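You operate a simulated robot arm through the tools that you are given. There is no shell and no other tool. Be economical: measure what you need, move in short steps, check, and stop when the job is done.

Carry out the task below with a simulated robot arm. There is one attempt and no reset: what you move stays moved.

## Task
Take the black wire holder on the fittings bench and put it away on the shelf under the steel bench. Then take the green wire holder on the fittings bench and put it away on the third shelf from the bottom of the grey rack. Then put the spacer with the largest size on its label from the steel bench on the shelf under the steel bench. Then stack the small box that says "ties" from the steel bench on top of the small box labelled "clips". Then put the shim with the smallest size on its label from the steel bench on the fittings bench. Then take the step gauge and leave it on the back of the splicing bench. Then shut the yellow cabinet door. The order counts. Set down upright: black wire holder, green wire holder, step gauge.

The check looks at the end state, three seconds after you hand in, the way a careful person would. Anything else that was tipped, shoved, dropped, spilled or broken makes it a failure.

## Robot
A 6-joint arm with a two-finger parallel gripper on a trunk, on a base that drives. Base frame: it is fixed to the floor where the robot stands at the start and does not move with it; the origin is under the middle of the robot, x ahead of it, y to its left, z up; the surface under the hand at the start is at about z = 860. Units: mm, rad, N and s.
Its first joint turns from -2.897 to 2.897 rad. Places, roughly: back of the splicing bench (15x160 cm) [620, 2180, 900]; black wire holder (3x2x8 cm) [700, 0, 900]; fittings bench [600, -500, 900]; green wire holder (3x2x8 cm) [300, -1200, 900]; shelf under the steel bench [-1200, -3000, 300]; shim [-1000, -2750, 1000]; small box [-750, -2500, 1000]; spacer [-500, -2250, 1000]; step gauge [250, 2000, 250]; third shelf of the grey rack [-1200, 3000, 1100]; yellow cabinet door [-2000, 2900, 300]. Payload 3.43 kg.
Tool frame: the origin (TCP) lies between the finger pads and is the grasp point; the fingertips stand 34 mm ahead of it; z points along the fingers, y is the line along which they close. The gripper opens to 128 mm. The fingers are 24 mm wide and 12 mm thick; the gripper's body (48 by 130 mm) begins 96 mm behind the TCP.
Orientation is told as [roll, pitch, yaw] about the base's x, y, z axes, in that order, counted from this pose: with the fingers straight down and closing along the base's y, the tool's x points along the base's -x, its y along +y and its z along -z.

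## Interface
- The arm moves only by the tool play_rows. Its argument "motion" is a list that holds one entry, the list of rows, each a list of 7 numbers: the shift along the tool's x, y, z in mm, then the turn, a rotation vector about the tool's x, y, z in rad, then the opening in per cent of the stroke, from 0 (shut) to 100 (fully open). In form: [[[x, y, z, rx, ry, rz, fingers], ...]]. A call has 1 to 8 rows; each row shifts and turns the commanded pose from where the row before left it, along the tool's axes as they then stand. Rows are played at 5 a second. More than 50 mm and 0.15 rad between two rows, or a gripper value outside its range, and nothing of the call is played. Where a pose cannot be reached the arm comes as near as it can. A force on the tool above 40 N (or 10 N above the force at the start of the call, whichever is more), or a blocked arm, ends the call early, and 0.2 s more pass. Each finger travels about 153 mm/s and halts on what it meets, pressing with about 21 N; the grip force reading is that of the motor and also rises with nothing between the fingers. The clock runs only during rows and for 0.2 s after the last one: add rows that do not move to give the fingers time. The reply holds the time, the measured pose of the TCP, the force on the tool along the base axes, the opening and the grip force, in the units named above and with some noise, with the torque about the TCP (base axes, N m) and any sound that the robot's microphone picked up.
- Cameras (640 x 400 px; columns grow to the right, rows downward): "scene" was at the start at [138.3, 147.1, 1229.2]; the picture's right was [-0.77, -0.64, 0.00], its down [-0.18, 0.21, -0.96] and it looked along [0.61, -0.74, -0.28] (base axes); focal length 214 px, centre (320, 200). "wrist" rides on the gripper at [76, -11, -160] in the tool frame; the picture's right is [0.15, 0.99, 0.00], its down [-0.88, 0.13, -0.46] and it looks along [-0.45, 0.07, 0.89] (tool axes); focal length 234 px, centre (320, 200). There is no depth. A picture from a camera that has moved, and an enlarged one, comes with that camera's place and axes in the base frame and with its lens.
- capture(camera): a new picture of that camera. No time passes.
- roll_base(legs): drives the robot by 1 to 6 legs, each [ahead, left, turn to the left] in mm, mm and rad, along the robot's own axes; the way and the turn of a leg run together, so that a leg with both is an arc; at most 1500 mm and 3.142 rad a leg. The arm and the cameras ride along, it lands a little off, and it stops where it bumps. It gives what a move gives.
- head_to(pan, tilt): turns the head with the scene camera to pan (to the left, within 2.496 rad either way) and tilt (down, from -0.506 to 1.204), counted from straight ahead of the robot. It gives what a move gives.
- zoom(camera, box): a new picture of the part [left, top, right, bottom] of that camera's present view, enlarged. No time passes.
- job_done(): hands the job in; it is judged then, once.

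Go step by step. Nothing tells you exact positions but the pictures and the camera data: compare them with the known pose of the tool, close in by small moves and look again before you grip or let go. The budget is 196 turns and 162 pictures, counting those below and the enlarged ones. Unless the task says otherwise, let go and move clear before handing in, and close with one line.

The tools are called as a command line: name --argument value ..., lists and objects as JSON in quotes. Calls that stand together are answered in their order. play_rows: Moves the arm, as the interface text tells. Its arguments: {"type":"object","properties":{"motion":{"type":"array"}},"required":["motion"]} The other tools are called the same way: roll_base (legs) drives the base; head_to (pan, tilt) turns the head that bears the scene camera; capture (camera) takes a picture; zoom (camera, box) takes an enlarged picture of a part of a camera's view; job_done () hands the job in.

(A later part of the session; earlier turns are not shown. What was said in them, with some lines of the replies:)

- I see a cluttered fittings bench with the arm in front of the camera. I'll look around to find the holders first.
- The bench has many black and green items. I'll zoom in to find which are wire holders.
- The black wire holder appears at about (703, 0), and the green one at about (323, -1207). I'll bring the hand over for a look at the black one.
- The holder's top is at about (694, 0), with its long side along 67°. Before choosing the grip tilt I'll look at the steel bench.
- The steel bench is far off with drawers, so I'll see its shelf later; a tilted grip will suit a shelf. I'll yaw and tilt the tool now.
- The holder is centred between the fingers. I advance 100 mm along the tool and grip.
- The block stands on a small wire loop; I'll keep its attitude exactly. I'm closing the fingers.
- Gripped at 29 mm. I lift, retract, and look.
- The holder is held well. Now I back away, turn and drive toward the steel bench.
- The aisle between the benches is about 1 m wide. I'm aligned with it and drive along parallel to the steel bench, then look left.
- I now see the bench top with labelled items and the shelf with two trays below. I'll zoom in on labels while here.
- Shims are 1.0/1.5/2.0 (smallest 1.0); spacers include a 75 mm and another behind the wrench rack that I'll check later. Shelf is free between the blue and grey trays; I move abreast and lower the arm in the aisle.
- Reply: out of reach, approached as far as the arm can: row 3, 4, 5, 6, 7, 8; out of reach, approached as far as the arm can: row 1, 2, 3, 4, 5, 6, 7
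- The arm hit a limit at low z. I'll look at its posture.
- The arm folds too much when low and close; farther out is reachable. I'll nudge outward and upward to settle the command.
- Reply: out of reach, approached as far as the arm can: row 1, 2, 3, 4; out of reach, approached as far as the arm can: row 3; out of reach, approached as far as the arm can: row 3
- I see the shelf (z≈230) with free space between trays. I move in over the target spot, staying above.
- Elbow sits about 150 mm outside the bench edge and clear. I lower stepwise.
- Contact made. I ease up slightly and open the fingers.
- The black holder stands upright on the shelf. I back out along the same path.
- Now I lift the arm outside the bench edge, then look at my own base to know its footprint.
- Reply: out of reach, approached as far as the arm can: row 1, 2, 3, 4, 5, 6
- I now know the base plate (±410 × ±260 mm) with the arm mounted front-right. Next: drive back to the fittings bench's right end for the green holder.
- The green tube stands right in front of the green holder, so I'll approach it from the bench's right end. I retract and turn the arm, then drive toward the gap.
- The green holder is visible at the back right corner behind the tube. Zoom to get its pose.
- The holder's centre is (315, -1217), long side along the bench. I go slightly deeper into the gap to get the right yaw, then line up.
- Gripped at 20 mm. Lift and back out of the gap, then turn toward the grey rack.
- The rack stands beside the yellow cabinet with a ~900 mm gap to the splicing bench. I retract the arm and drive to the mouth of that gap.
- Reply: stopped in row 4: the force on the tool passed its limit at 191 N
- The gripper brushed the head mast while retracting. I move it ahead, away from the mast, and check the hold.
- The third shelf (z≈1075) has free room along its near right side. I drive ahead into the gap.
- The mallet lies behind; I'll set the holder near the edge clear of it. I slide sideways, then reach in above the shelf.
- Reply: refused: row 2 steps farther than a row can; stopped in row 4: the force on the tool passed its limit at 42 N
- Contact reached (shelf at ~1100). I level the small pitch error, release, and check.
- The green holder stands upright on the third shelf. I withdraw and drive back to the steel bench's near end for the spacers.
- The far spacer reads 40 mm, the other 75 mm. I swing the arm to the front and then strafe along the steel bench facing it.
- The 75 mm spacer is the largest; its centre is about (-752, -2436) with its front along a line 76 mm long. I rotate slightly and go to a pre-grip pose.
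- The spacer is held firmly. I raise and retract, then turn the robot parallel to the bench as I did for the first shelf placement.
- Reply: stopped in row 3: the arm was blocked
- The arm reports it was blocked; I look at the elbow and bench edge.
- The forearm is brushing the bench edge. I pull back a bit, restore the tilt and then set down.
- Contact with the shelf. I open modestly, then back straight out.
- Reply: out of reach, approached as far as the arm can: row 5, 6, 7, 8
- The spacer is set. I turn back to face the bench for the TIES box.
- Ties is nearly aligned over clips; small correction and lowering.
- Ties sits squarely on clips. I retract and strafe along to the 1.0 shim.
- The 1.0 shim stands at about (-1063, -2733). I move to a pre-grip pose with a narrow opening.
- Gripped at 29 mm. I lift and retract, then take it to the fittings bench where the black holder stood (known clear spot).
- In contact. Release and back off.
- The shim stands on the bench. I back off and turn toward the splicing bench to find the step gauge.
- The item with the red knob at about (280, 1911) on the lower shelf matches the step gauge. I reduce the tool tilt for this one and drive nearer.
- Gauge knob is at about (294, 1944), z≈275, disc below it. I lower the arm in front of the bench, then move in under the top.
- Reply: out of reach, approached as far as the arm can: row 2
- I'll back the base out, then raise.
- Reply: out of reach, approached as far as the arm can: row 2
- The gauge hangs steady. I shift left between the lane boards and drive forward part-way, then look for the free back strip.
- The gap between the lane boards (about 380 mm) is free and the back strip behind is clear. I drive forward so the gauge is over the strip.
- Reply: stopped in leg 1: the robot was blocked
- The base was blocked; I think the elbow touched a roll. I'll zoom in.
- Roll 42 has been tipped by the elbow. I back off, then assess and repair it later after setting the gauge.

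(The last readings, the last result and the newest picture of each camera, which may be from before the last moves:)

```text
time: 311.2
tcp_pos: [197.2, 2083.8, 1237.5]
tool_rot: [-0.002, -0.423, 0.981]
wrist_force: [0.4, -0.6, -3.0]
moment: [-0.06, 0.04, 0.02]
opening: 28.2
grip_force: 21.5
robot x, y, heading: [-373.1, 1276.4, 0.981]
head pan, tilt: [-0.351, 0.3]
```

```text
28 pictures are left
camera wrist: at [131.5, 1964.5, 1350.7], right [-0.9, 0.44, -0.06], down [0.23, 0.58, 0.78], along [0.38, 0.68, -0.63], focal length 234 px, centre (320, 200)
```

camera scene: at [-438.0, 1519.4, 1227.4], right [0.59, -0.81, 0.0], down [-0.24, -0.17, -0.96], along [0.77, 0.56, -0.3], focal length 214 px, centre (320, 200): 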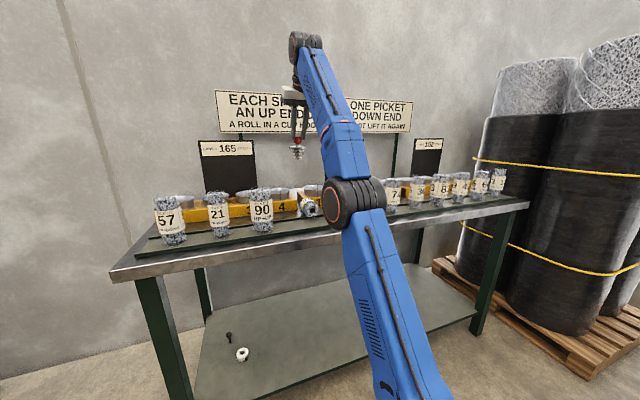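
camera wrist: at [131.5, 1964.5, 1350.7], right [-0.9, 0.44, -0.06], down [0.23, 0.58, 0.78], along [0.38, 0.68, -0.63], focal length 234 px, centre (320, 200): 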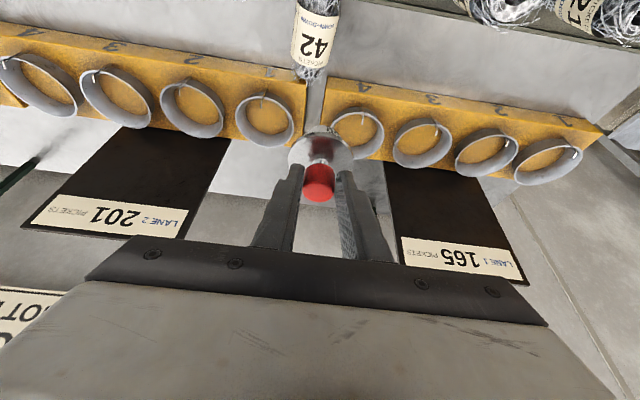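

Only roll 42 seems tipped, lying toward the slot between blocks. First the gauge: I retract the arm so the elbow stays back, then drive forward.

play_rows --motion '[[[41.4, 0, -17.5, 0, 0.021, 0, 8], [41.4, 0, -17.5, 0, 0, 0, 8], [41.4, 0, -17.5, 0, 0, 0, 8], [41.4, 0, -17.5, 0, 0, 0, 8], [41.4, 0, -17.5, 0, 0, 0, 8], [41.4, 0, -17.5, 0, 0, 0, 8], [41.4, 0, -17.5, 0, 0, 0, 8], [41.4, 0, -17.5, 0, 0, 0, 8]]]'

head_to --pan -0.1 --tilt 0.3

roll_base --legs '[[250, -20, 0]]'

capture --camera "scene"

```text
time: 313.0
tcp_pos: [-2.4, 1785.2, 1235.1]
tool_rot: [0.0, -0.399, 0.982]
wrist_force: [0.2, 1.9, -4.2]
moment: [-0.12, 0.05, 0.0]
opening: 28.0
grip_force: 21.2
robot x, y, heading: [-371.2, 1272.9, 0.983]
head pan, tilt: [-0.351, 0.3]
```

```text
time: 313.8
tcp_pos: [-2.0, 1784.9, 1236.2]
tool_rot: [-0.002, -0.403, 0.981]
wrist_force: [-0.2, -0.5, -2.6]
moment: [-0.09, 0.05, 0.02]
opening: 28.2
grip_force: 21.5
robot x, y, heading: [-370.5, 1274.8, 0.98]
head pan, tilt: [-0.099, 0.3]
```

```text
time: 315.6
tcp_pos: [152.8, 1979.5, 1235.7]
tool_rot: [-0.001, -0.401, 0.98]
wrist_force: [-0.5, -0.3, -3.9]
moment: [-0.1, 0.06, 0.0]
opening: 28.0
grip_force: 21.0
robot x, y, heading: [-216.7, 1471.4, 0.981]
head pan, tilt: [-0.099, 0.3]
```

```text
27 pictures are left
camera scene: at [-298.8, 1731.3, 1227.4], right [0.77, -0.64, 0.0], down [-0.19, -0.23, -0.96], along [0.61, 0.74, -0.3], focal length 214 px, centre (320, 200)
```

scene: 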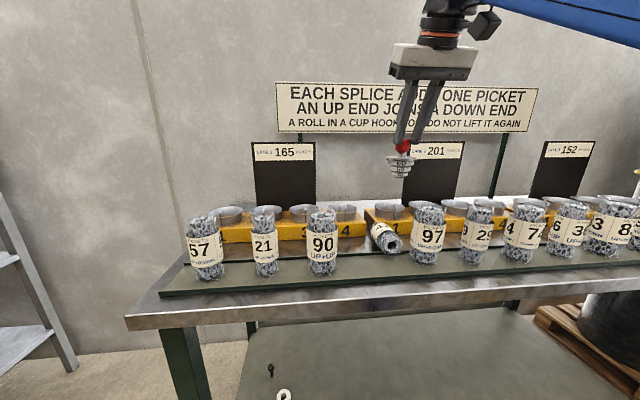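

Only roll 42 is down; 97 stands. I continue forward a bit, then extend with the elbow held back.

roll_base --legs '[[110, 0, 0]]'

play_rows --motion '[[[-31.6, 0, 30.4, 0, 0, 0, 8], [-31.6, 0, 30.4, 0, 0, 0, 8], [-31.6, 0, 30.4, 0, 0, 0, 8], [-31.6, 0, 30.4, 0, 0, 0, 8], [0, 0, 0, 0, 0, 0, 8]]]'

capture --camera "scene"

```text
time: 316.8
tcp_pos: [214.1, 2071.3, 1235.7]
tool_rot: [-0.002, -0.403, 0.979]
wrist_force: [0.6, 0.2, -3.1]
moment: [-0.06, 0.08, -0.01]
opening: 28.1
grip_force: 21.4
robot x, y, heading: [-155.8, 1565.9, 0.977]
head pan, tilt: [-0.099, 0.3]
```

```text
time: 318.0
tcp_pos: [304.5, 2207.7, 1173.0]
tool_rot: [-0.001, -0.402, 0.981]
wrist_force: [-0.9, -0.2, -2.0]
moment: [-0.05, 0.04, -0.01]
opening: 27.8
grip_force: 21.0
robot x, y, heading: [-157.4, 1564.6, 0.974]
head pan, tilt: [-0.099, 0.3]
```

```text
26 pictures are left
camera scene: at [-236.7, 1824.0, 1227.4], right [0.77, -0.64, 0.0], down [-0.19, -0.23, -0.96], along [0.61, 0.74, -0.3], focal length 214 px, centre (320, 200)
```

scene: 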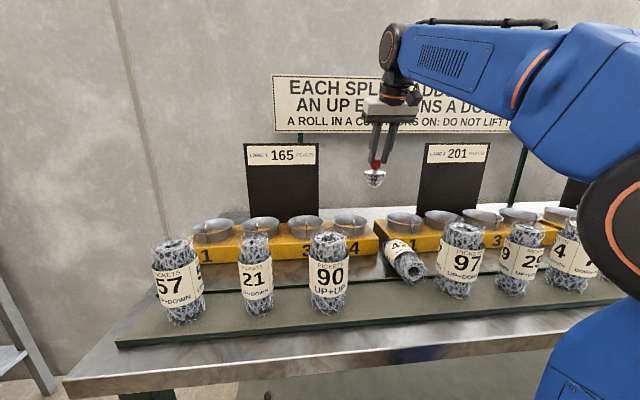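

play_rows --motion '[[[-31.6, 0, 30.4, 0, 0, 0, 8], [-31.6, 0, 30.4, 0, 0, 0, 8], [-31.6, 0, 30.4, 0, 0, 0, 8], [-31.6, 0, 30.4, 0, 0, 0, 8], [0, 0, 0, 0, 0, 0, 8]]]'

capture --camera "scene"

capture --camera "wrist"

```text
time: 319.2
tcp_pos: [398.5, 2345.0, 1109.9]
tool_rot: [-0.002, -0.403, 0.977]
wrist_force: [0.4, 0.6, -2.3]
moment: [-0.07, 0.02, -0.01]
opening: 28.3
grip_force: 20.7
robot x, y, heading: [-156.6, 1565.4, 0.978]
head pan, tilt: [-0.099, 0.3]
```

```text
25 pictures are left
camera scene: at [-236.6, 1824.1, 1227.4], right [0.77, -0.64, 0.0], down [-0.19, -0.23, -0.96], along [0.61, 0.74, -0.3], focal length 214 px, centre (320, 200)
```

scene: 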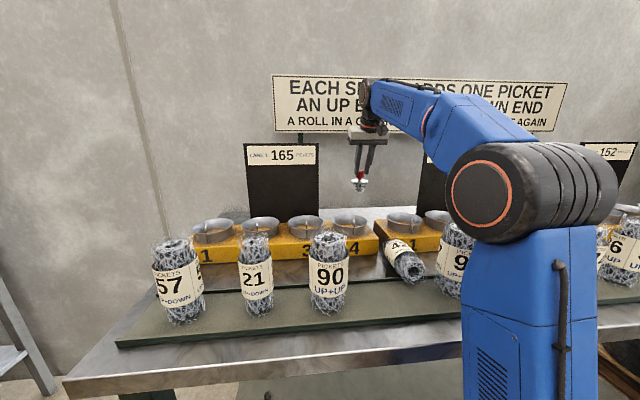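

```text
24 pictures are left
camera wrist: at [334.4, 2228.2, 1226.1], right [-0.9, 0.44, -0.06], down [0.24, 0.6, 0.76], along [0.37, 0.67, -0.64], focal length 234 px, centre (320, 200)
```

wrist: 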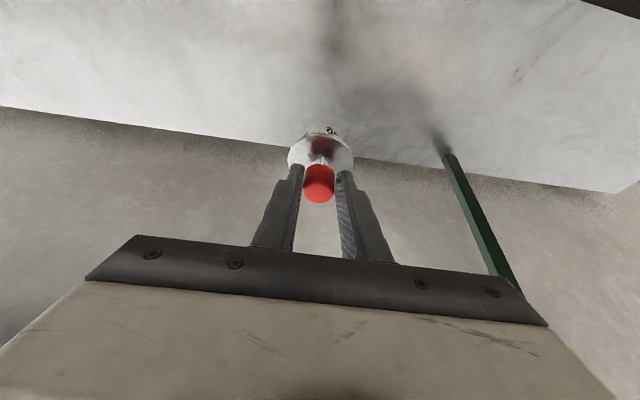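

play_rows --motion '[[[-23, 0, 9.8, 0, 0, 0, 8], [17.6, 0, 41.4, 0, 0, 0, 8], [17.6, 0, 41.4, 0, 0, 0, 8], [0, 0, 0, 0, 0, 0, 8]]]'

zoom --camera "wrist" --box '[220, 60, 420, 220]'

```text
time: 320.2
tcp_pos: [411.0, 2366.2, 1019.1]
tool_rot: [-0.002, -0.401, 0.98]
wrist_force: [0.2, 0.5, -3.2]
moment: [-0.08, 0.03, 0.01]
opening: 28.1
grip_force: 21.2
robot x, y, heading: [-154.1, 1562.8, 0.979]
head pan, tilt: [-0.099, 0.3]
```

```text
2.50 times, centred on (320, 140) of wrist
camera zoom: at [345.6, 2249.0, 1135.5], right [-0.9, 0.44, -0.06], down [0.24, 0.6, 0.76], along [0.37, 0.67, -0.64], focal length 585 px, centre (320, 350)
```

zoom: 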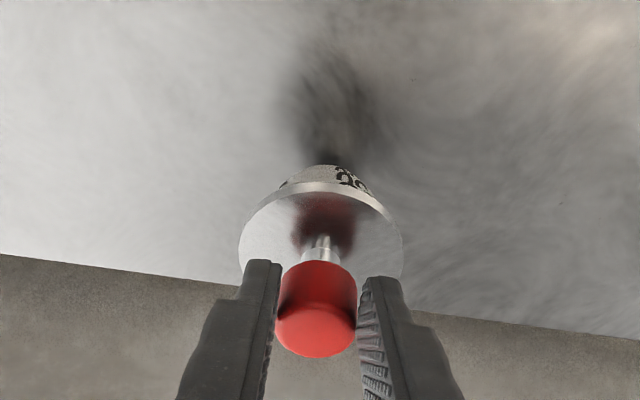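

play_rows --motion '[[[2, 0, 4.6, 0, 0, 0, 8], [1.2, 0, 2.8, 0, 0, 0, 8], [1.2, 0, 2.8, 0, 0, 0, 8], [0, 0, 0, 0, 0, 0, 8]]]'

```text
time: 321.2
tcp_pos: [410.9, 2364.5, 1009.6]
tool_rot: [-0.002, -0.402, 0.978]
wrist_force: [-0.3, -0.6, -3.1]
moment: [-0.05, 0.05, -0.01]
opening: 28.1
grip_force: 21.3
robot x, y, heading: [-154.0, 1564.7, 0.983]
head pan, tilt: [-0.099, 0.3]
```

play_rows --motion '[[[1.2, 0, 2.8, 0, 0, 0, 8], [1.2, 0, 2.8, 0, 0, 0, 8], [1.2, 0, 2.8, 0, 0, 0, 8], [0, 0, 0, 0, 0, 0, 8]]]'

zoom --camera "wrist" --box '[220, 60, 420, 220]'

```text
time: 322.2
tcp_pos: [410.9, 2363.6, 1002.4]
tool_rot: [-0.002, -0.403, 0.979]
wrist_force: [-1.5, 2.5, 18.4]
moment: [0.49, -0.18, 0.05]
opening: 28.5
grip_force: 21.3
robot x, y, heading: [-158.7, 1564.5, 0.982]
head pan, tilt: [-0.099, 0.3]
```

```text
2.50 times, centred on (320, 140) of wrist
camera zoom: at [346.4, 2246.9, 1118.0], right [-0.9, 0.44, -0.06], down [0.24, 0.6, 0.76], along [0.37, 0.67, -0.64], focal length 585 px, centre (320, 350)
```

zoom: 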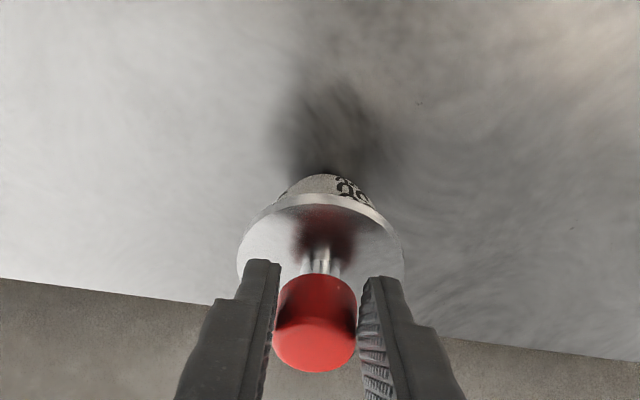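

Contact. I ease and open.

play_rows --motion '[[[-0.8, 0, -1.8, 0, 0, 0, 8], [0, 0, 0, 0, 0, 0, 8], [0, 0, 0, 0, 0, 0, 22], [0, 0, 0, 0, 0, 0, 40], [0, 0, 0, 0, 0, 0, 50], [0, 0, 0, 0, 0, 0, 50]]]'

zoom --camera "wrist" --box '[220, 60, 420, 220]'

```text
time: 323.6
tcp_pos: [412.1, 2364.1, 1003.1]
tool_rot: [-0.003, -0.402, 0.979]
wrist_force: [-0.6, 0.1, 0.7]
moment: [0.01, 0.0, 0.02]
opening: 64.1
grip_force: 0.0
robot x, y, heading: [-159.7, 1561.6, 0.982]
head pan, tilt: [-0.099, 0.3]
```

```text
2.50 times, centred on (320, 140) of wrist
camera zoom: at [347.2, 2247.5, 1119.0], right [-0.9, 0.44, -0.06], down [0.24, 0.6, 0.76], along [0.37, 0.67, -0.64], focal length 585 px, centre (320, 350)
```

zoom: 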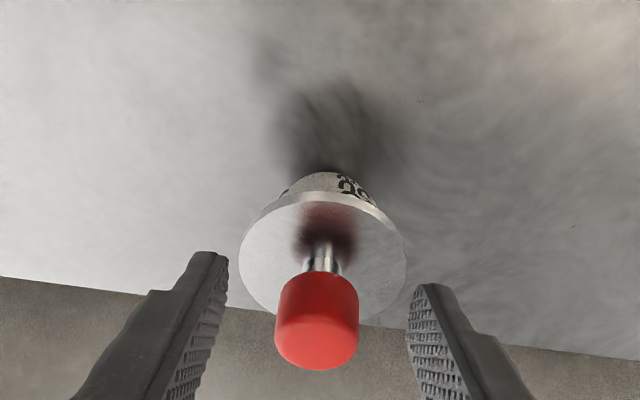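

The step gauge stands upright on the back strip. I retract along the same route and examine the fallen roll.

play_rows --motion '[[[0, 0, -40, 0, 0, 0, 60], [-19.5, 0, -46, 0, 0, 0, 60], [-19.5, 0, -46, 0, 0, 0, 60], [31.6, 0, -34, 0, 0, 0, 60], [31.6, 0, -34, 0, 0, 0, 60], [31.6, 0, -34, 0, 0, 0, 60], [31.6, 0, -30, 0, 0, 0, 60], [31.6, 0, -30, 0, 0, 0, 60]]]'

play_rows --motion '[[[40, 0, -17, 0, 0, 0, 60], [40, 0, -17, 0, 0, 0, 60], [40, 0, -17, 0, 0, 0, 60], [40, 0, -17, 0, 0, 0, 60], [40, 0, -17, 0, 0, 0, 60], [0, 0, 0, 0, 0, 0, 60]]]'

zoom --camera "scene" --box '[290, 170, 490, 310]'

capture --camera "wrist"

```text
time: 325.4
tcp_pos: [287.2, 2179.4, 1227.0]
tool_rot: [-0.003, -0.399, 0.979]
wrist_force: [0.6, 1.8, -0.5]
moment: [-0.06, 0.03, -0.01]
opening: 77.0
grip_force: 0.0
robot x, y, heading: [-154.7, 1565.4, 0.976]
head pan, tilt: [-0.099, 0.3]
```

```text
time: 326.8
tcp_pos: [164.5, 1998.5, 1227.5]
tool_rot: [-0.002, -0.401, 0.978]
wrist_force: [0.6, 0.3, 0.2]
moment: [-0.01, 0.02, 0.0]
opening: 76.8
grip_force: 0.1
robot x, y, heading: [-155.8, 1564.0, 0.975]
head pan, tilt: [-0.099, 0.3]
```

```text
2.86 times, centred on (390, 240) of scene
camera zoom: at [-236.6, 1824.0, 1227.4], right [0.77, -0.64, 0.0], down [-0.19, -0.23, -0.96], along [0.61, 0.74, -0.3], focal length 613 px, centre (120, 86)
```

zoom: 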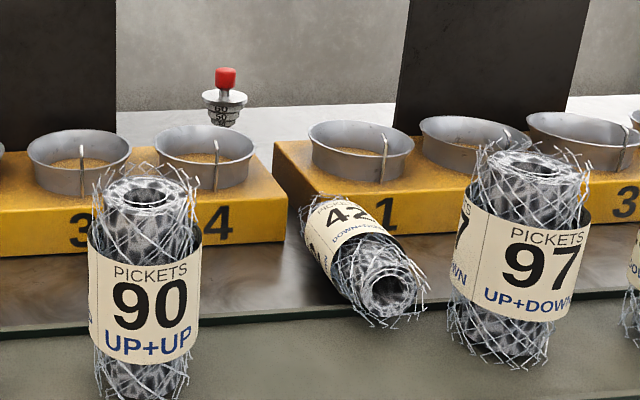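

```text
19 pictures are left
camera wrist: at [100.4, 1882.2, 1343.9], right [-0.9, 0.44, -0.06], down [0.24, 0.6, 0.76], along [0.37, 0.67, -0.64], focal length 234 px, centre (320, 200)
```

wrist: 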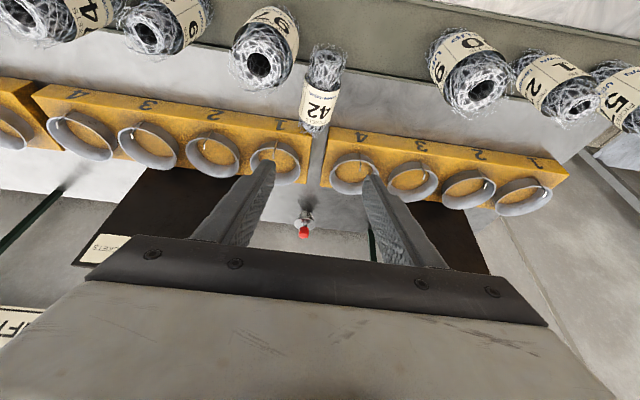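

The gauge is upright. Roll 42 lies with its top toward the wall; I'll regrip it across its sides, rotate it upright, and put it back between 90 and 97. First I back up and set the tool vertical.

roll_base --legs '[[-400, 0, 0]]'

play_rows --motion '[[[0, 0, 0, 0, 0.134, 0, 70], [0, 0, 0, 0, 0.134, 0, 70], [0, 0, 0, 0, 0.134, 0, 70], [-48, 0, 0, 0, 0, 0, 70], [-48, 0, 0, 0, 0, 0, 70], [-48, 0, 0, 0, 0, 0, 70], [-48, 0, 0, 0, 0, 0, 70], [-48, 0, 0, 0, 0, 0, 70]]]'

```text
time: 329.3
tcp_pos: [-59.8, 1662.0, 1227.3]
tool_rot: [-0.002, -0.401, 0.976]
wrist_force: [0.0, 0.0, 0.1]
moment: [-0.03, 0.01, 0.0]
opening: 76.9
grip_force: 0.1
robot x, y, heading: [-381.5, 1230.2, 0.975]
head pan, tilt: [-0.099, 0.3]
```

```text
time: 331.1
tcp_pos: [83.7, 1874.9, 1161.8]
tool_rot: [0.001, -0.003, 0.976]
wrist_force: [-1.0, -0.1, 1.4]
moment: [0.14, -0.08, 0.0]
opening: 89.7
grip_force: 0.0
out of reach, approached as far as the arm can: row 2, 3
robot x, y, heading: [-381.1, 1228.8, 0.978]
head pan, tilt: [-0.099, 0.3]
```

play_rows --motion '[[[-42, -1.6, 12, 0, 0, 0, 60], [-42, -1.6, 12, 0, 0, 0, 60], [-42, -1.6, 12, 0, 0, 0, 60], [-42, -1.6, 12, 0, 0, 0, 60], [-42, -1.6, 12, 0, 0, 0, 60], [0, 0, 0, 0, 0, 0, 60]]]'

capture --camera "wrist"

```text
time: 332.5
tcp_pos: [203.0, 2034.2, 1084.1]
tool_rot: [0.0, -0.004, 0.974]
wrist_force: [0.3, -0.4, -0.5]
moment: [-0.01, 0.0, 0.01]
opening: 76.9
grip_force: 0.0
out of reach, approached as far as the arm can: row 4, 5
robot x, y, heading: [-381.4, 1231.4, 0.982]
head pan, tilt: [-0.099, 0.3]
```

```text
18 pictures are left
camera wrist: at [169.8, 1966.0, 1242.3], right [-0.9, 0.43, 0.0], down [0.39, 0.8, 0.46], along [0.2, 0.41, -0.89], focal length 234 px, centre (320, 200)
```

wrist: 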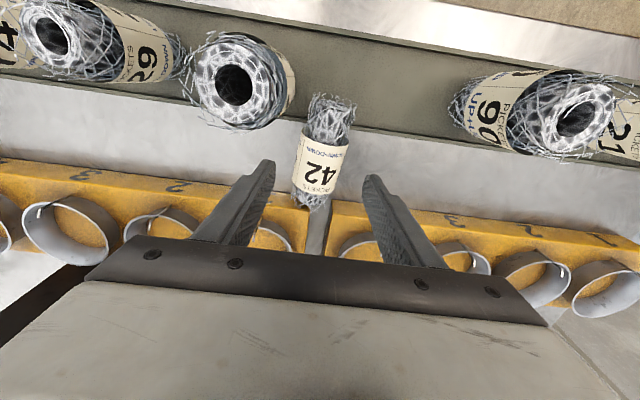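

play_rows --motion '[[[-16.6, 6, 20, 0, 0, 0, 60], [0, 0, 40, 0, 0, 0, 60], [0, 0, 40, 0, 0, 0, 60], [0, 0, 38, 0, 0, 0, 60], [0, 0, 0, 0, 0, 0, 60]]]'

capture --camera "wrist"

```text
time: 333.7
tcp_pos: [207.3, 2054.7, 946.3]
tool_rot: [-0.002, 0.001, 0.974]
wrist_force: [0.4, 0.4, -0.2]
moment: [0.0, -0.03, -0.01]
opening: 76.7
grip_force: 0.0
robot x, y, heading: [-379.2, 1230.5, 0.977]
head pan, tilt: [-0.099, 0.3]
```

```text
17 pictures are left
camera wrist: at [173.4, 1986.1, 1104.3], right [-0.9, 0.43, 0.0], down [0.39, 0.8, 0.46], along [0.2, 0.41, -0.89], focal length 234 px, centre (320, 200)
```

wrist: 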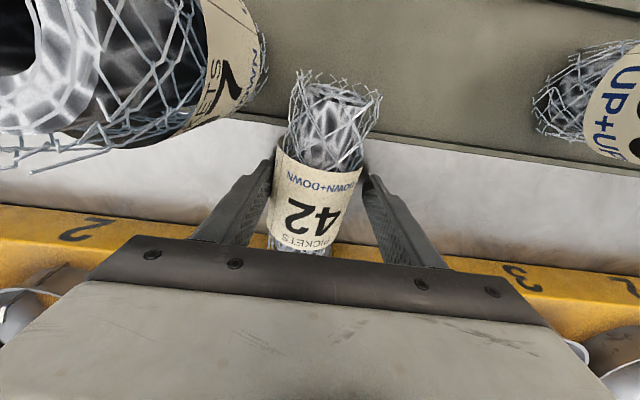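

play_rows --motion '[[[0, 0, 0, 0, 0, 0, 45], [0, 0, 0, 0, 0, 0, 30], [0, 0, 0, 0, 0, 0, 20], [0, 0, 0, 0, 0, 0, 20], [0, 0, -20, 0, 0, 0, 20], [0, 0, -30, 0, 0, 0, 20], [0, 0, 0, 0, 0, 0, 20]]]'

capture --camera "wrist"

```text
time: 335.3
tcp_pos: [207.0, 2054.5, 996.9]
tool_rot: [-0.002, 0.0, 0.974]
wrist_force: [0.4, -0.6, -1.7]
moment: [0.02, 0.01, 0.01]
opening: 54.5
grip_force: 21.2
robot x, y, heading: [-384.1, 1228.7, 0.977]
head pan, tilt: [-0.099, 0.3]
```

```text
16 pictures are left
camera wrist: at [173.5, 1985.0, 1154.6], right [-0.9, 0.43, 0.0], down [0.39, 0.8, 0.46], along [0.2, 0.41, -0.89], focal length 234 px, centre (320, 200)
```

wrist: 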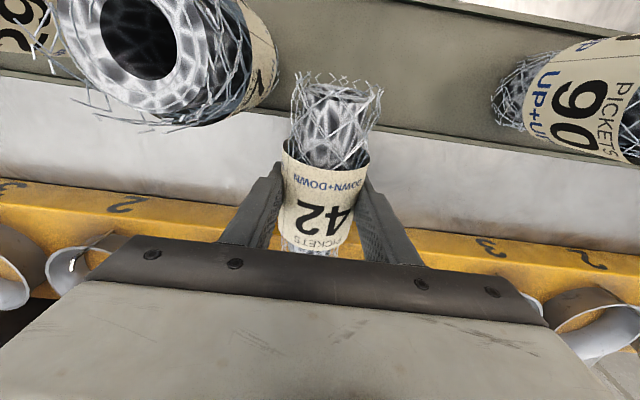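

Roll 42 is gripped (54 mm). I lift it, bring it out in front of the bench, and pitch it upright.

play_rows --motion '[[[0, 0, -49, 0, 0, 0, 20], [0, 0, -49, 0, 0, 0, 20], [0, 0, -8, 0, 0, 0, 20], [49, 0, 0, 0, 0, 0, 20], [49, 0, 0, 0, 0, 0, 20], [49, 0, 0, 0, 0, 0, 20], [49, 0, 0, 0, 0, 0, 20], [49, 0, 0, 0, 0, 0, 20]]]'

play_rows --motion '[[[0, 0, 0, 0, -0.15, 0, 20], [0, 0, 0, 0, -0.15, 0, 20], [0, 0, 0, 0, -0.15, 0, 20], [0, 0, 0, 0, -0.15, 0, 20], [0, 0, 0, 0, -0.15, 0, 20], [0, 0, 0, 0, -0.15, 0, 20], [0, 0, 0, 0, -0.15, 0, 20], [0, 0, 0, 0, -0.15, 0, 20]]]'

play_rows --motion '[[[0, 0, 0, 0, -0.15, 0, 20], [0, 0, 0, 0, -0.15, 0, 20], [0, 0, 0, 0, -0.07, 0, 20], [0, 0, 0, 0, 0, 0, 20]]]'

capture --camera "scene"

```text
time: 337.1
tcp_pos: [62.3, 1839.3, 1081.1]
tool_rot: [-0.001, 0.004, 0.974]
wrist_force: [0.7, 1.9, -4.0]
moment: [-0.08, 0.03, -0.01]
opening: 54.8
grip_force: 21.1
out of reach, approached as far as the arm can: row 2, 3
robot x, y, heading: [-382.2, 1228.3, 0.976]
head pan, tilt: [-0.099, 0.3]
```

```text
time: 338.9
tcp_pos: [63.4, 1838.7, 1082.9]
tool_rot: [-0.003, -1.201, 0.978]
wrist_force: [-0.2, 0.0, -1.1]
moment: [0.02, -0.01, 0.0]
opening: 54.6
grip_force: 20.6
robot x, y, heading: [-385.5, 1229.8, 0.976]
head pan, tilt: [-0.099, 0.3]
```

```text
time: 339.9
tcp_pos: [65.1, 1837.9, 1082.0]
tool_rot: [-0.04, -1.535, 1.006]
wrist_force: [-0.4, -0.3, -0.7]
moment: [0.0, 0.03, 0.01]
opening: 54.5
grip_force: 21.1
robot x, y, heading: [-382.9, 1228.6, 0.978]
head pan, tilt: [-0.099, 0.3]
```

```text
15 pictures are left
camera scene: at [-461.4, 1489.1, 1227.4], right [0.77, -0.64, 0.0], down [-0.19, -0.23, -0.96], along [0.61, 0.73, -0.3], focal length 214 px, centre (320, 200)
```

scene: 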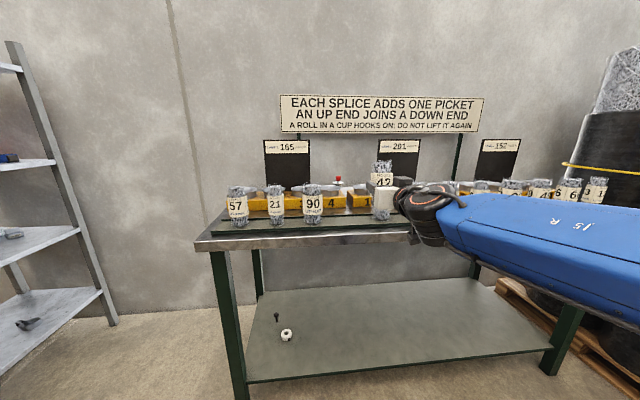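

zoom --camera "scene" --box '[290, 140, 430, 240]'

```text
4.00 times, centred on (360, 190) of scene
camera zoom: at [-461.4, 1489.1, 1227.4], right [0.77, -0.64, 0.0], down [-0.19, -0.23, -0.96], along [0.61, 0.73, -0.3], focal length 858 px, centre (160, 240)
```

zoom: 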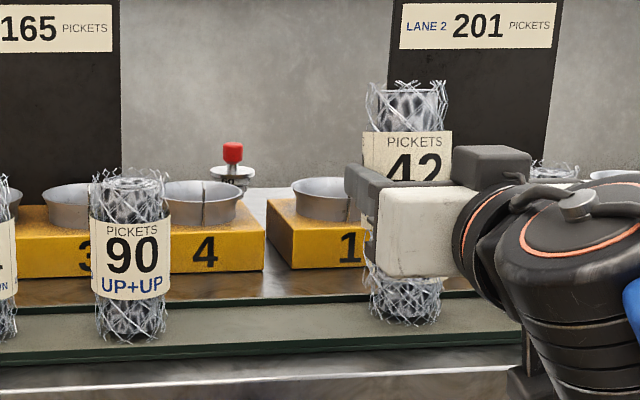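

The roll is upright in the grip. I move it left, down, and forward into its old slot between 90 and 97.

play_rows --motion '[[[0, 27, 0, 0, 0, 0, 20], [0, 27, 0, 0, 0, 0, 20], [40, 0, 0, 0, 0, 0, 20], [0, 0, 45, 0, 0, 0, 20], [0, 0, 45, 0, 0, 0, 20], [0, 0, 45, 0, 0, 0, 20], [0, 0, 31, 0, 0, 0, 20], [0, 0, 0, 0, 0, 0, 20]]]'

zoom --camera "scene" --box '[290, 140, 430, 240]'

```text
time: 341.7
tcp_pos: [112.3, 2008.8, 1041.3]
tool_rot: [-0.337, -1.569, 1.312]
wrist_force: [-0.3, 0.6, -0.5]
moment: [0.01, 0.02, -0.04]
opening: 54.8
grip_force: 20.4
robot x, y, heading: [-380.0, 1230.5, 0.975]
head pan, tilt: [-0.099, 0.3]
```

```text
4.00 times, centred on (360, 190) of scene
camera zoom: at [-461.4, 1489.1, 1227.4], right [0.77, -0.64, 0.0], down [-0.19, -0.23, -0.96], along [0.61, 0.73, -0.3], focal length 858 px, centre (160, 240)
```

zoom: 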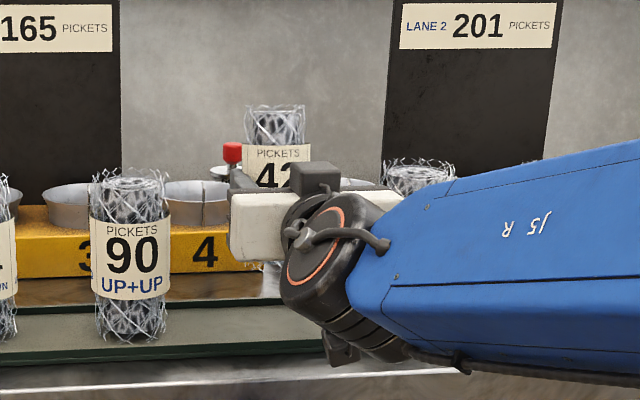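

play_rows --motion '[[[25, 0, 0, 0, 0, 0, 20], [22, 0, 0, 0, 0, 0, 20], [0, 0, 0, 0, 0, 0, 20], [0, 0, 0, 0, 0, 0, 20]]]'

play_rows --motion '[[[4, 0, 0, 0, 0, 0, 20], [4, 0, 0, 0, 0, 0, 20], [0, 0, 0, 0, 0, 0, 20]]]'

```text
time: 342.7
tcp_pos: [112.6, 2007.0, 994.5]
tool_rot: [-0.463, -1.569, 1.439]
wrist_force: [0.2, 0.5, -2.3]
moment: [0.01, 0.02, 0.02]
opening: 54.6
grip_force: 21.1
robot x, y, heading: [-383.9, 1227.5, 0.98]
head pan, tilt: [-0.099, 0.3]
```

```text
time: 343.5
tcp_pos: [111.0, 2006.6, 985.8]
tool_rot: [-0.28, -1.569, 1.253]
wrist_force: [0.4, 0.4, -2.7]
moment: [0.02, 0.02, 0.03]
opening: 54.5
grip_force: 20.5
robot x, y, heading: [-381.6, 1226.9, 0.983]
head pan, tilt: [-0.099, 0.3]
```

play_rows --motion '[[[3, 0, 0, 0, 0, 0, 20], [3, 0, 0, 0, 0, 0, 20], [0, 0, 0, 0, 0, 0, 20]]]'

zoom --camera "scene" --box '[290, 140, 430, 240]'

```text
time: 344.3
tcp_pos: [111.3, 2005.0, 981.9]
tool_rot: [-1.501, -1.568, 2.475]
wrist_force: [-0.3, -2.8, 15.2]
moment: [0.16, -0.24, -0.08]
opening: 54.9
grip_force: 21.0
robot x, y, heading: [-380.7, 1229.4, 0.976]
head pan, tilt: [-0.099, 0.3]
```

```text
4.00 times, centred on (360, 190) of scene
camera zoom: at [-461.8, 1488.5, 1227.6], right [0.77, -0.64, 0.0], down [-0.19, -0.23, -0.96], along [0.61, 0.73, -0.3], focal length 858 px, centre (160, 240)
```

zoom: 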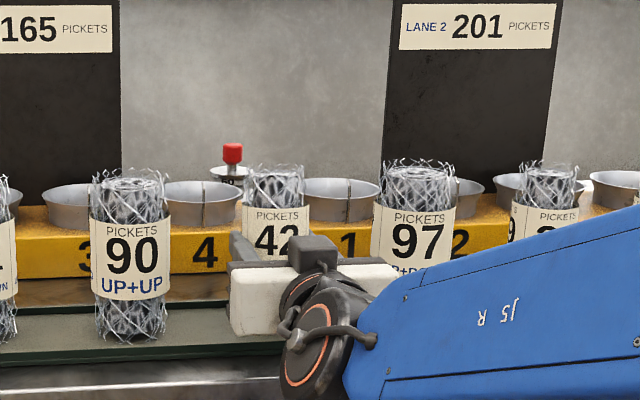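

Roll 42 is back upright in line. Release and back straight out.

play_rows --motion '[[[-1, 0, 0, 0, 0, 0, 20], [0, 0, 0, 0, 0, 0, 48], [0, 0, 0, 0, 0, 0, 60], [0, 0, 0, 0, 0, 0, 60], [0, 0, -30, 0, 0, 0, 60], [0, 0, -45, 0, 0, 0, 60], [0, 0, -45, 0, 0, 0, 60], [0, 0, -45, 0, 0, 0, 60]]]'

roll_base --legs '[[-300, 0, 0]]'

capture --camera "scene"

```text
time: 346.1
tcp_pos: [18.9, 1869.0, 981.7]
tool_rot: [-0.569, -1.568, 1.544]
wrist_force: [0.7, 0.5, -0.1]
moment: [0.02, -0.02, 0.0]
opening: 76.6
grip_force: 0.0
robot x, y, heading: [-379.9, 1227.1, 0.979]
head pan, tilt: [-0.099, 0.3]
```

```text
time: 348.2
tcp_pos: [-147.2, 1621.1, 982.4]
tool_rot: [-0.436, -1.569, 1.408]
wrist_force: [0.1, -0.1, 0.9]
moment: [-0.02, 0.02, 0.01]
opening: 76.9
grip_force: 0.1
robot x, y, heading: [-547.8, 981.8, 0.968]
head pan, tilt: [-0.099, 0.3]
```

```text
11 pictures are left
camera scene: at [-628.7, 1241.8, 1227.4], right [0.77, -0.64, 0.0], down [-0.19, -0.23, -0.96], along [0.61, 0.73, -0.3], focal length 214 px, centre (320, 200)
```

scene: 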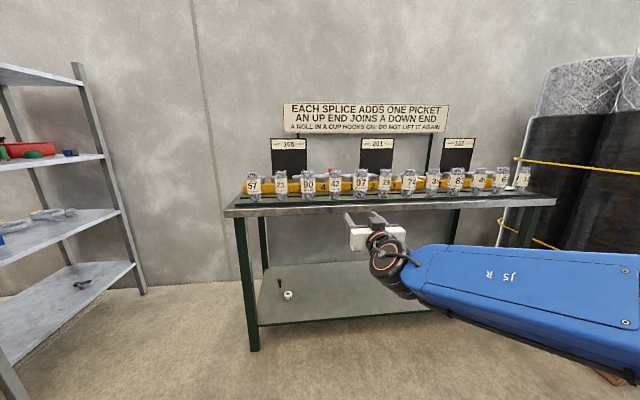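

All twelve rolls stand in line again. Now the yellow cabinet door, which should be on the far side of the cabinet; I drive around the grey table and look.

roll_base --legs '[[0, 0, 2.37], [1200, 0, 0]]'

head_to --pan -0.6 --tilt 0.3

capture --camera "scene"

```text
time: 359.8
tcp_pos: [-2467.5, 586.6, 983.0]
tool_rot: [-0.459, -1.568, -2.496]
wrist_force: [0.3, 0.4, 0.2]
moment: [0.01, 0.0, 0.02]
opening: 77.1
grip_force: 0.0
robot x, y, heading: [-1732.5, 753.4, -2.955]
head pan, tilt: [-0.099, 0.3]
```

```text
time: 360.8
tcp_pos: [-2468.4, 587.1, 982.7]
tool_rot: [-0.485, -1.571, -2.469]
wrist_force: [-0.4, 0.2, -0.1]
moment: [0.0, 0.0, -0.01]
opening: 76.8
grip_force: 0.0
robot x, y, heading: [-1732.5, 753.1, -2.949]
head pan, tilt: [-0.6, 0.3]
```

```text
10 pictures are left
camera scene: at [-1854.7, 560.0, 1227.4], right [0.4, 0.92, 0.0], down [0.27, -0.12, -0.96], along [-0.88, 0.38, -0.3], focal length 214 px, centre (320, 200)
```

scene: 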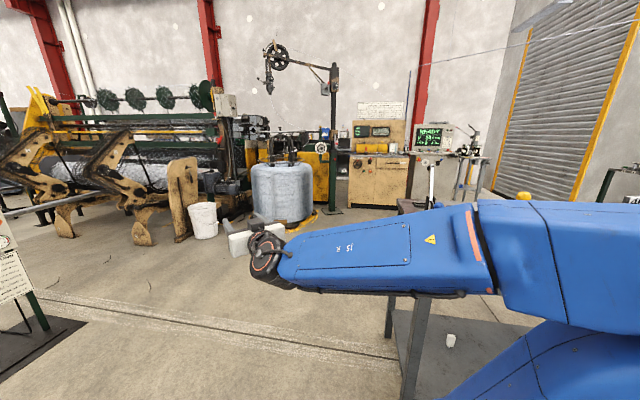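

roll_base --legs '[[1175, -73, 0], [182, -1155, 0], [-213, -500, 0], [0, 0, -2.98]]'

head_to --pan 0.25 --tilt 0.35

capture --camera "scene"

```text
time: 382.2
tcp_pos: [-2444.9, 2497.0, 983.6]
tool_rot: [-0.478, -1.568, 0.761]
wrist_force: [-0.3, 0.2, 0.6]
moment: [-0.01, 0.01, 0.0]
opening: 76.8
grip_force: 0.1
robot x, y, heading: [-3162.9, 2259.1, 0.283]
head pan, tilt: [-0.6, 0.3]
```

```text
time: 383.3
tcp_pos: [-2442.9, 2496.3, 982.4]
tool_rot: [-0.49, -1.569, 0.771]
wrist_force: [-0.7, 0.9, -0.6]
moment: [-0.02, 0.0, -0.04]
opening: 76.7
grip_force: 0.1
robot x, y, heading: [-3164.9, 2258.3, 0.285]
head pan, tilt: [0.25, 0.351]
```

```text
9 pictures are left
camera scene: at [-3068.0, 2539.7, 1222.7], right [0.51, -0.86, 0.0], down [-0.3, -0.17, -0.94], along [0.81, 0.48, -0.34], focal length 214 px, centre (320, 200)
```

scene: 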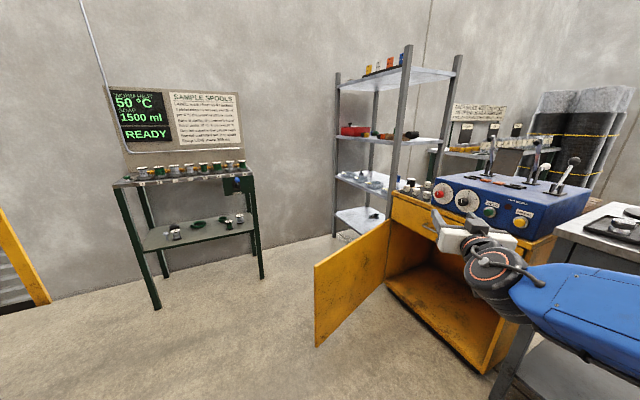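

I see the yellow door open, hinged at about (-1665, 2797), free edge near (-2354, 2988); it must swing toward -y. I set the tool tilted and closed, and stand on the door's outer side.

play_rows --motion '[[[0, 0, 0, 0, 0.134, 0, 30], [0, 0, 0, 0, 0.134, 0, 0], [0, 0, 0, 0, 0.134, 0, 0], [0, 0, 0, 0, 0.134, 0, 0], [0, 0, 0, 0, 0.134, 0, 0], [0, 0, 0, 0, 0, 0, 0]]]'

roll_base --legs '[[395, 585, 0], [0, 0, -0.805]]'

head_to --pan 0.35 --tilt 0.6

capture --camera "scene"

```text
time: 384.7
tcp_pos: [-2444.6, 2494.7, 983.3]
tool_rot: [-0.003, -0.896, 0.285]
wrist_force: [0.2, -0.1, 0.3]
moment: [0.01, -0.03, -0.01]
opening: 0.1
grip_force: 20.9
robot x, y, heading: [-3162.0, 2259.9, 0.286]
head pan, tilt: [0.25, 0.351]
```

```text
time: 390.7
tcp_pos: [-2278.1, 2574.9, 982.4]
tool_rot: [-0.002, -0.897, -0.527]
wrist_force: [-0.1, 0.5, 0.9]
moment: [-0.01, 0.02, -0.02]
opening: 0.0
grip_force: 21.4
robot x, y, heading: [-2942.0, 2933.5, -0.522]
head pan, tilt: [0.25, 0.351]
```

```text
time: 391.5
tcp_pos: [-2277.3, 2575.8, 981.4]
tool_rot: [-0.002, -0.898, -0.527]
wrist_force: [-0.1, -0.5, -0.3]
moment: [-0.02, -0.04, -0.02]
opening: 0.0
grip_force: 20.9
robot x, y, heading: [-2941.8, 2928.5, -0.524]
head pan, tilt: [0.351, 0.6]
```

```text
8 pictures are left
camera scene: at [-2679.4, 3065.8, 1200.0], right [-0.17, -0.98, 0.0], down [-0.56, 0.1, -0.83], along [0.81, -0.14, -0.56], focal length 214 px, centre (320, 200)
```

scene: 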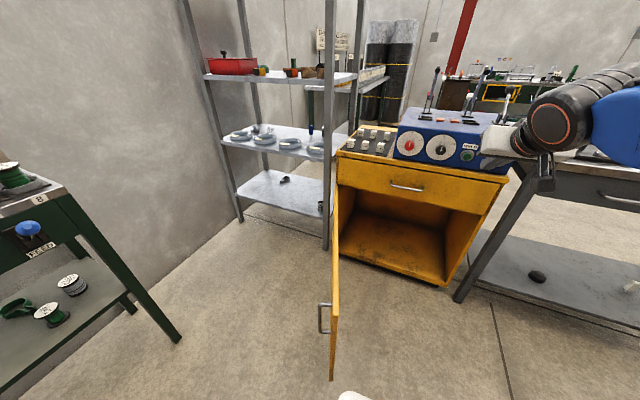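

Door pivots at about (-1750, 2785), top z≈620, handle up to z≈490. I bring the closed fingers to the outer (north) side above the handle.

play_rows --motion '[[[9, 46, -11.2, 0, 0, 0, 0], [9, 46, -11.2, 0, 0, 0, 0], [9, 46, -11.2, 0, 0, 0, 0], [9, 46, -11.2, 0, 0, 0, 0], [9, 46, -11.2, 0, 0, 0, 0], [9, 46, -11.2, 0, 0, 0, 0], [9, 46, -11.2, 0, 0, 0, 0], [9, 46, -11.2, 0, 0, 0, 0]]]'

play_rows --motion '[[[9, 46, -11.2, 0, 0, 0, 0], [38.4, 0, 30.5, 0, 0, 0, 0], [38.4, 0, 30.5, 0, 0, 0, 0], [38.4, 0, 30.5, 0, 0, 0, 0], [38.4, 0, 30.5, 0, 0, 0, 0], [0, 0, 0, 0, 0, 0, 0]]]'

capture --camera "scene"

```text
time: 393.3
tcp_pos: [-2190.1, 2951.7, 983.5]
tool_rot: [0.0, -0.899, -0.528]
wrist_force: [0.4, -0.5, 0.1]
moment: [0.0, 0.02, -0.01]
opening: 0.0
grip_force: 20.9
robot x, y, heading: [-2947.6, 2931.6, -0.522]
head pan, tilt: [0.351, 0.6]
```

```text
time: 394.7
tcp_pos: [-2181.1, 2998.8, 785.2]
tool_rot: [0.0, -0.9, -0.524]
wrist_force: [-0.9, 0.3, 0.3]
moment: [-0.03, 0.04, 0.0]
opening: 0.0
grip_force: 21.4
robot x, y, heading: [-2943.9, 2930.6, -0.525]
head pan, tilt: [0.351, 0.6]
```

```text
7 pictures are left
camera scene: at [-2679.3, 3065.8, 1199.9], right [-0.17, -0.98, 0.0], down [-0.56, 0.1, -0.83], along [0.81, -0.14, -0.56], focal length 214 px, centre (320, 200)
```

scene: 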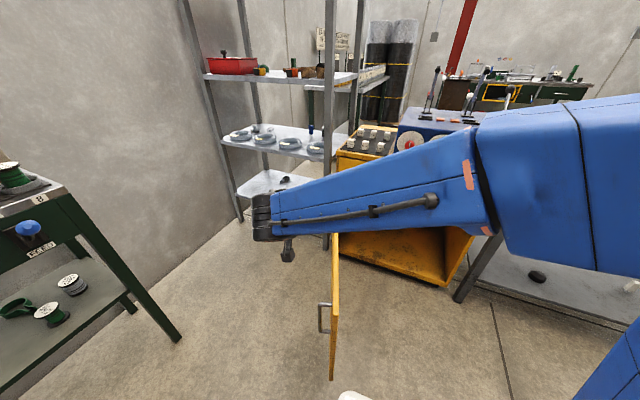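

play_rows --motion '[[[37.6, 0, 29.9, 0, 0, 0, 0], [37.6, 0, 29.9, 0, 0, 0, 0], [37.6, 0, 29.9, 0, 0, 0, 0], [37.6, 0, 29.9, 0, 0, 0, 0], [37.6, 0, 29.9, 0, 0, 0, 0], [0, 0, 0, 0, 0, 0, 0]]]'

capture --camera "wrist"

```text
time: 396.1
tcp_pos: [-2182.0, 3000.3, 543.0]
tool_rot: [0.0, -0.898, -0.525]
wrist_force: [-0.5, 0.1, -0.7]
moment: [-0.01, -0.03, 0.0]
opening: 0.0
grip_force: 20.9
robot x, y, heading: [-2946.8, 2933.1, -0.525]
head pan, tilt: [0.351, 0.6]
```

```text
6 pictures are left
camera wrist: at [-2336.1, 3076.5, 582.7], right [0.42, 0.9, -0.12], down [0.23, 0.02, 0.97], along [0.88, -0.43, -0.2], focal length 234 px, centre (320, 200)
```

wrist: 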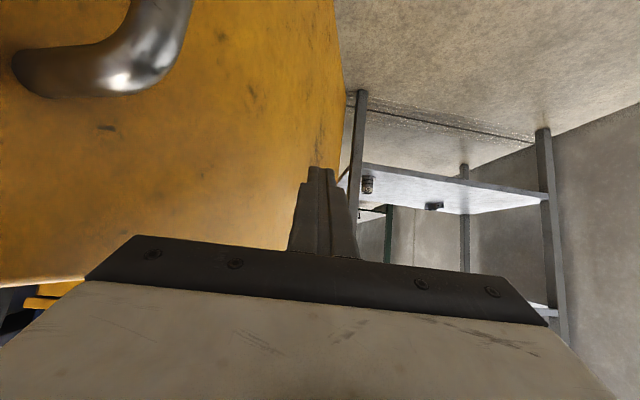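

The fingers are on the outer side of the door. I push along an arc in two segments.

play_rows --motion '[[[-13.1, -38.4, 16.5, 0, 0, 0, 0], [-13.1, -38.4, 16.5, 0, 0, 0, 0], [-13.1, -38.4, 16.5, 0, 0, 0, 0], [-13.1, -38.4, 16.5, 0, 0, 0, 0], [-13.1, -38.4, 16.5, 0, 0, 0, 0], [-13.1, -38.4, 16.5, 0, 0, 0, 0], [-13.1, -38.4, 16.5, 0, 0, 0, 0], [-13.1, -38.4, 16.5, 0, 0, 0, 0]]]'

```text
time: 397.9
tcp_pos: [-2191.5, 2649.7, 544.2]
tool_rot: [-0.002, -0.898, -0.525]
wrist_force: [-0.7, -0.4, -0.1]
moment: [0.0, 0.0, 0.02]
opening: 0.0
grip_force: 21.4
robot x, y, heading: [-2942.6, 2934.0, -0.521]
head pan, tilt: [0.351, 0.6]
```

capture --camera "wrist"

play_rows --motion '[[[-25.6, -13.7, 32.2, 0, 0, 0, 0], [-25.6, -13.7, 32.2, 0, 0, 0, 0], [-25.6, -13.7, 32.2, 0, 0, 0, 0], [-25.6, -13.7, 32.2, 0, 0, 0, 0], [-25.6, -13.7, 32.2, 0, 0, 0, 0], [-25.6, -13.7, 32.2, 0, 0, 0, 0], [0, 0, 0, 0, 0, 0, 0]]]'

```text
5 pictures are left
camera wrist: at [-2346.1, 2725.6, 583.4], right [0.42, 0.9, -0.12], down [0.23, 0.02, 0.97], along [0.88, -0.43, -0.2], focal length 234 px, centre (320, 200)
```

wrist: 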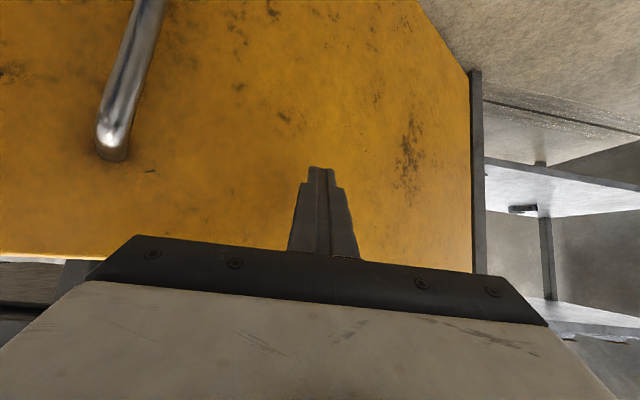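

```text
time: 399.5
tcp_pos: [-2016.2, 2455.0, 542.9]
tool_rot: [0.0, -0.899, -0.525]
wrist_force: [-0.2, -0.1, 0.3]
moment: [-0.02, 0.03, -0.02]
opening: 0.0
grip_force: 20.9
robot x, y, heading: [-2945.0, 2930.4, -0.524]
head pan, tilt: [0.351, 0.6]
```

Door is swinging closed. I continue pushing inward until contact force shows it shut.

play_rows --motion '[[[-22, -8, 27, 0, 0, 0, 0], [-15, -5, 19, 0, 0, 0, 0], [-12, 0, 15.7, 0, 0, 0, 0], [-12, 0, 15.7, 0, 0, 0, 0], [0, 0, 0, 0, 0, 0, 0]]]'

capture --camera "wrist"

```text
time: 400.0
tcp_pos: [-1987.3, 2426.0, 541.0]
tool_rot: [-0.002, -0.89, -0.522]
wrist_force: [-17.0, 10.3, 7.9]
moment: [-0.03, 0.01, -0.03]
opening: 0.0
grip_force: 21.1
robot x, y, heading: [-2942.2, 2931.0, -0.525]
head pan, tilt: [0.351, 0.6]
stopped in row 2: the force on the tool passed its limit at 86 N (the readings are from after the stop); the commanded pose is now the measured one
```

```text
4 pictures are left
camera wrist: at [-2143.1, 2502.7, 581.7], right [0.42, 0.9, -0.12], down [0.24, 0.01, 0.97], along [0.88, -0.43, -0.21], focal length 234 px, centre (320, 200)
```

wrist: 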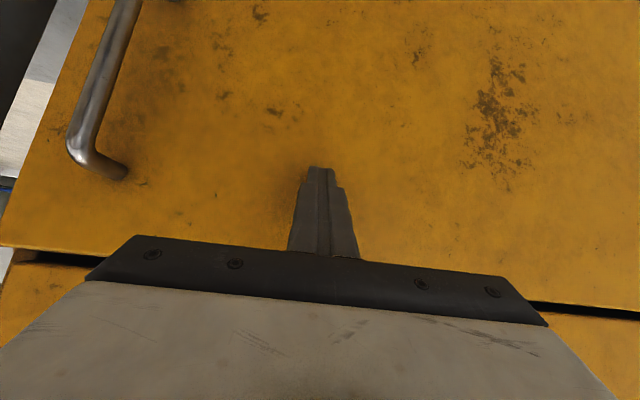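

The door met its stop firmly. I withdraw and check it.

play_rows --motion '[[[0, 0, -30, 0, 0, 0, 0], [0, 0, -45, 0, 0, 0, 0], [0, 0, -45, 0, 0, 0, 0], [0, 0, -45, 0, 0, 0, 0], [0, 0, -45, 0, 0, 0, 0], [0, 0, -45, 0, 0, 0, 0], [0, 45, 0, 0, 0, 0, 0], [0, 45, 0, 0, 0, 0, 0]]]'

head_to --pan 0.1 --tilt 0.5

capture --camera "scene"

```text
time: 401.8
tcp_pos: [-2113.4, 2603.4, 701.2]
tool_rot: [-0.001, -0.892, -0.527]
wrist_force: [-0.4, -0.4, 0.8]
moment: [0.04, 0.0, -0.01]
opening: 0.1
grip_force: 21.4
robot x, y, heading: [-2943.5, 2937.2, -0.525]
head pan, tilt: [0.351, 0.6]
```

```text
time: 402.6
tcp_pos: [-2113.2, 2603.8, 700.2]
tool_rot: [-0.003, -0.893, -0.525]
wrist_force: [0.4, -0.1, 0.4]
moment: [-0.02, 0.01, 0.0]
opening: 0.0
grip_force: 21.5
robot x, y, heading: [-2944.4, 2930.4, -0.526]
head pan, tilt: [0.099, 0.499]
```

```text
3 pictures are left
camera scene: at [-2683.6, 3043.7, 1209.0], right [-0.41, -0.91, 0.0], down [-0.44, 0.2, -0.88], along [0.8, -0.36, -0.48], focal length 214 px, centre (320, 200)
```

scene: 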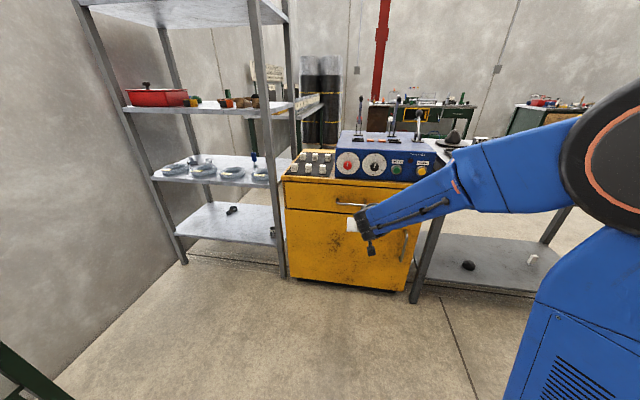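

zoom --camera "scene" --box '[260, 140, 440, 300]'

```text
2.50 times, centred on (350, 220) of scene
camera zoom: at [-2683.6, 3043.7, 1209.0], right [-0.41, -0.91, 0.0], down [-0.44, 0.2, -0.88], along [0.8, -0.36, -0.48], focal length 536 px, centre (245, 150)
```

zoom: 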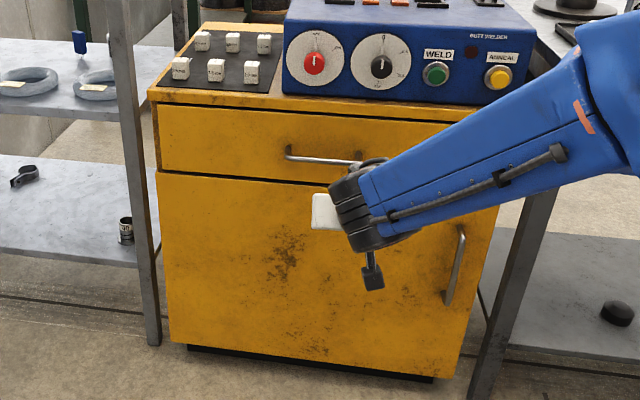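

The door is shut flush. I back clear and hand in.

roll_base --legs '[[-250, 0, 0]]'

job_done

```text
time: 404.4
tcp_pos: [-2329.5, 2732.9, 700.2]
tool_rot: [-0.003, -0.892, -0.52]
wrist_force: [-0.8, 1.5, 0.1]
moment: [-0.06, 0.0, 0.0]
opening: 0.0
grip_force: 21.1
robot x, y, heading: [-3160.5, 3058.7, -0.518]
head pan, tilt: [0.099, 0.499]
```

```text
The job is handed in.
```

All seven steps are done in order and handed in, but my elbow tipped roll 42 on the splicing bench on the way; I stood it back upright in its row, and its spot is estimated from earlier pictures.
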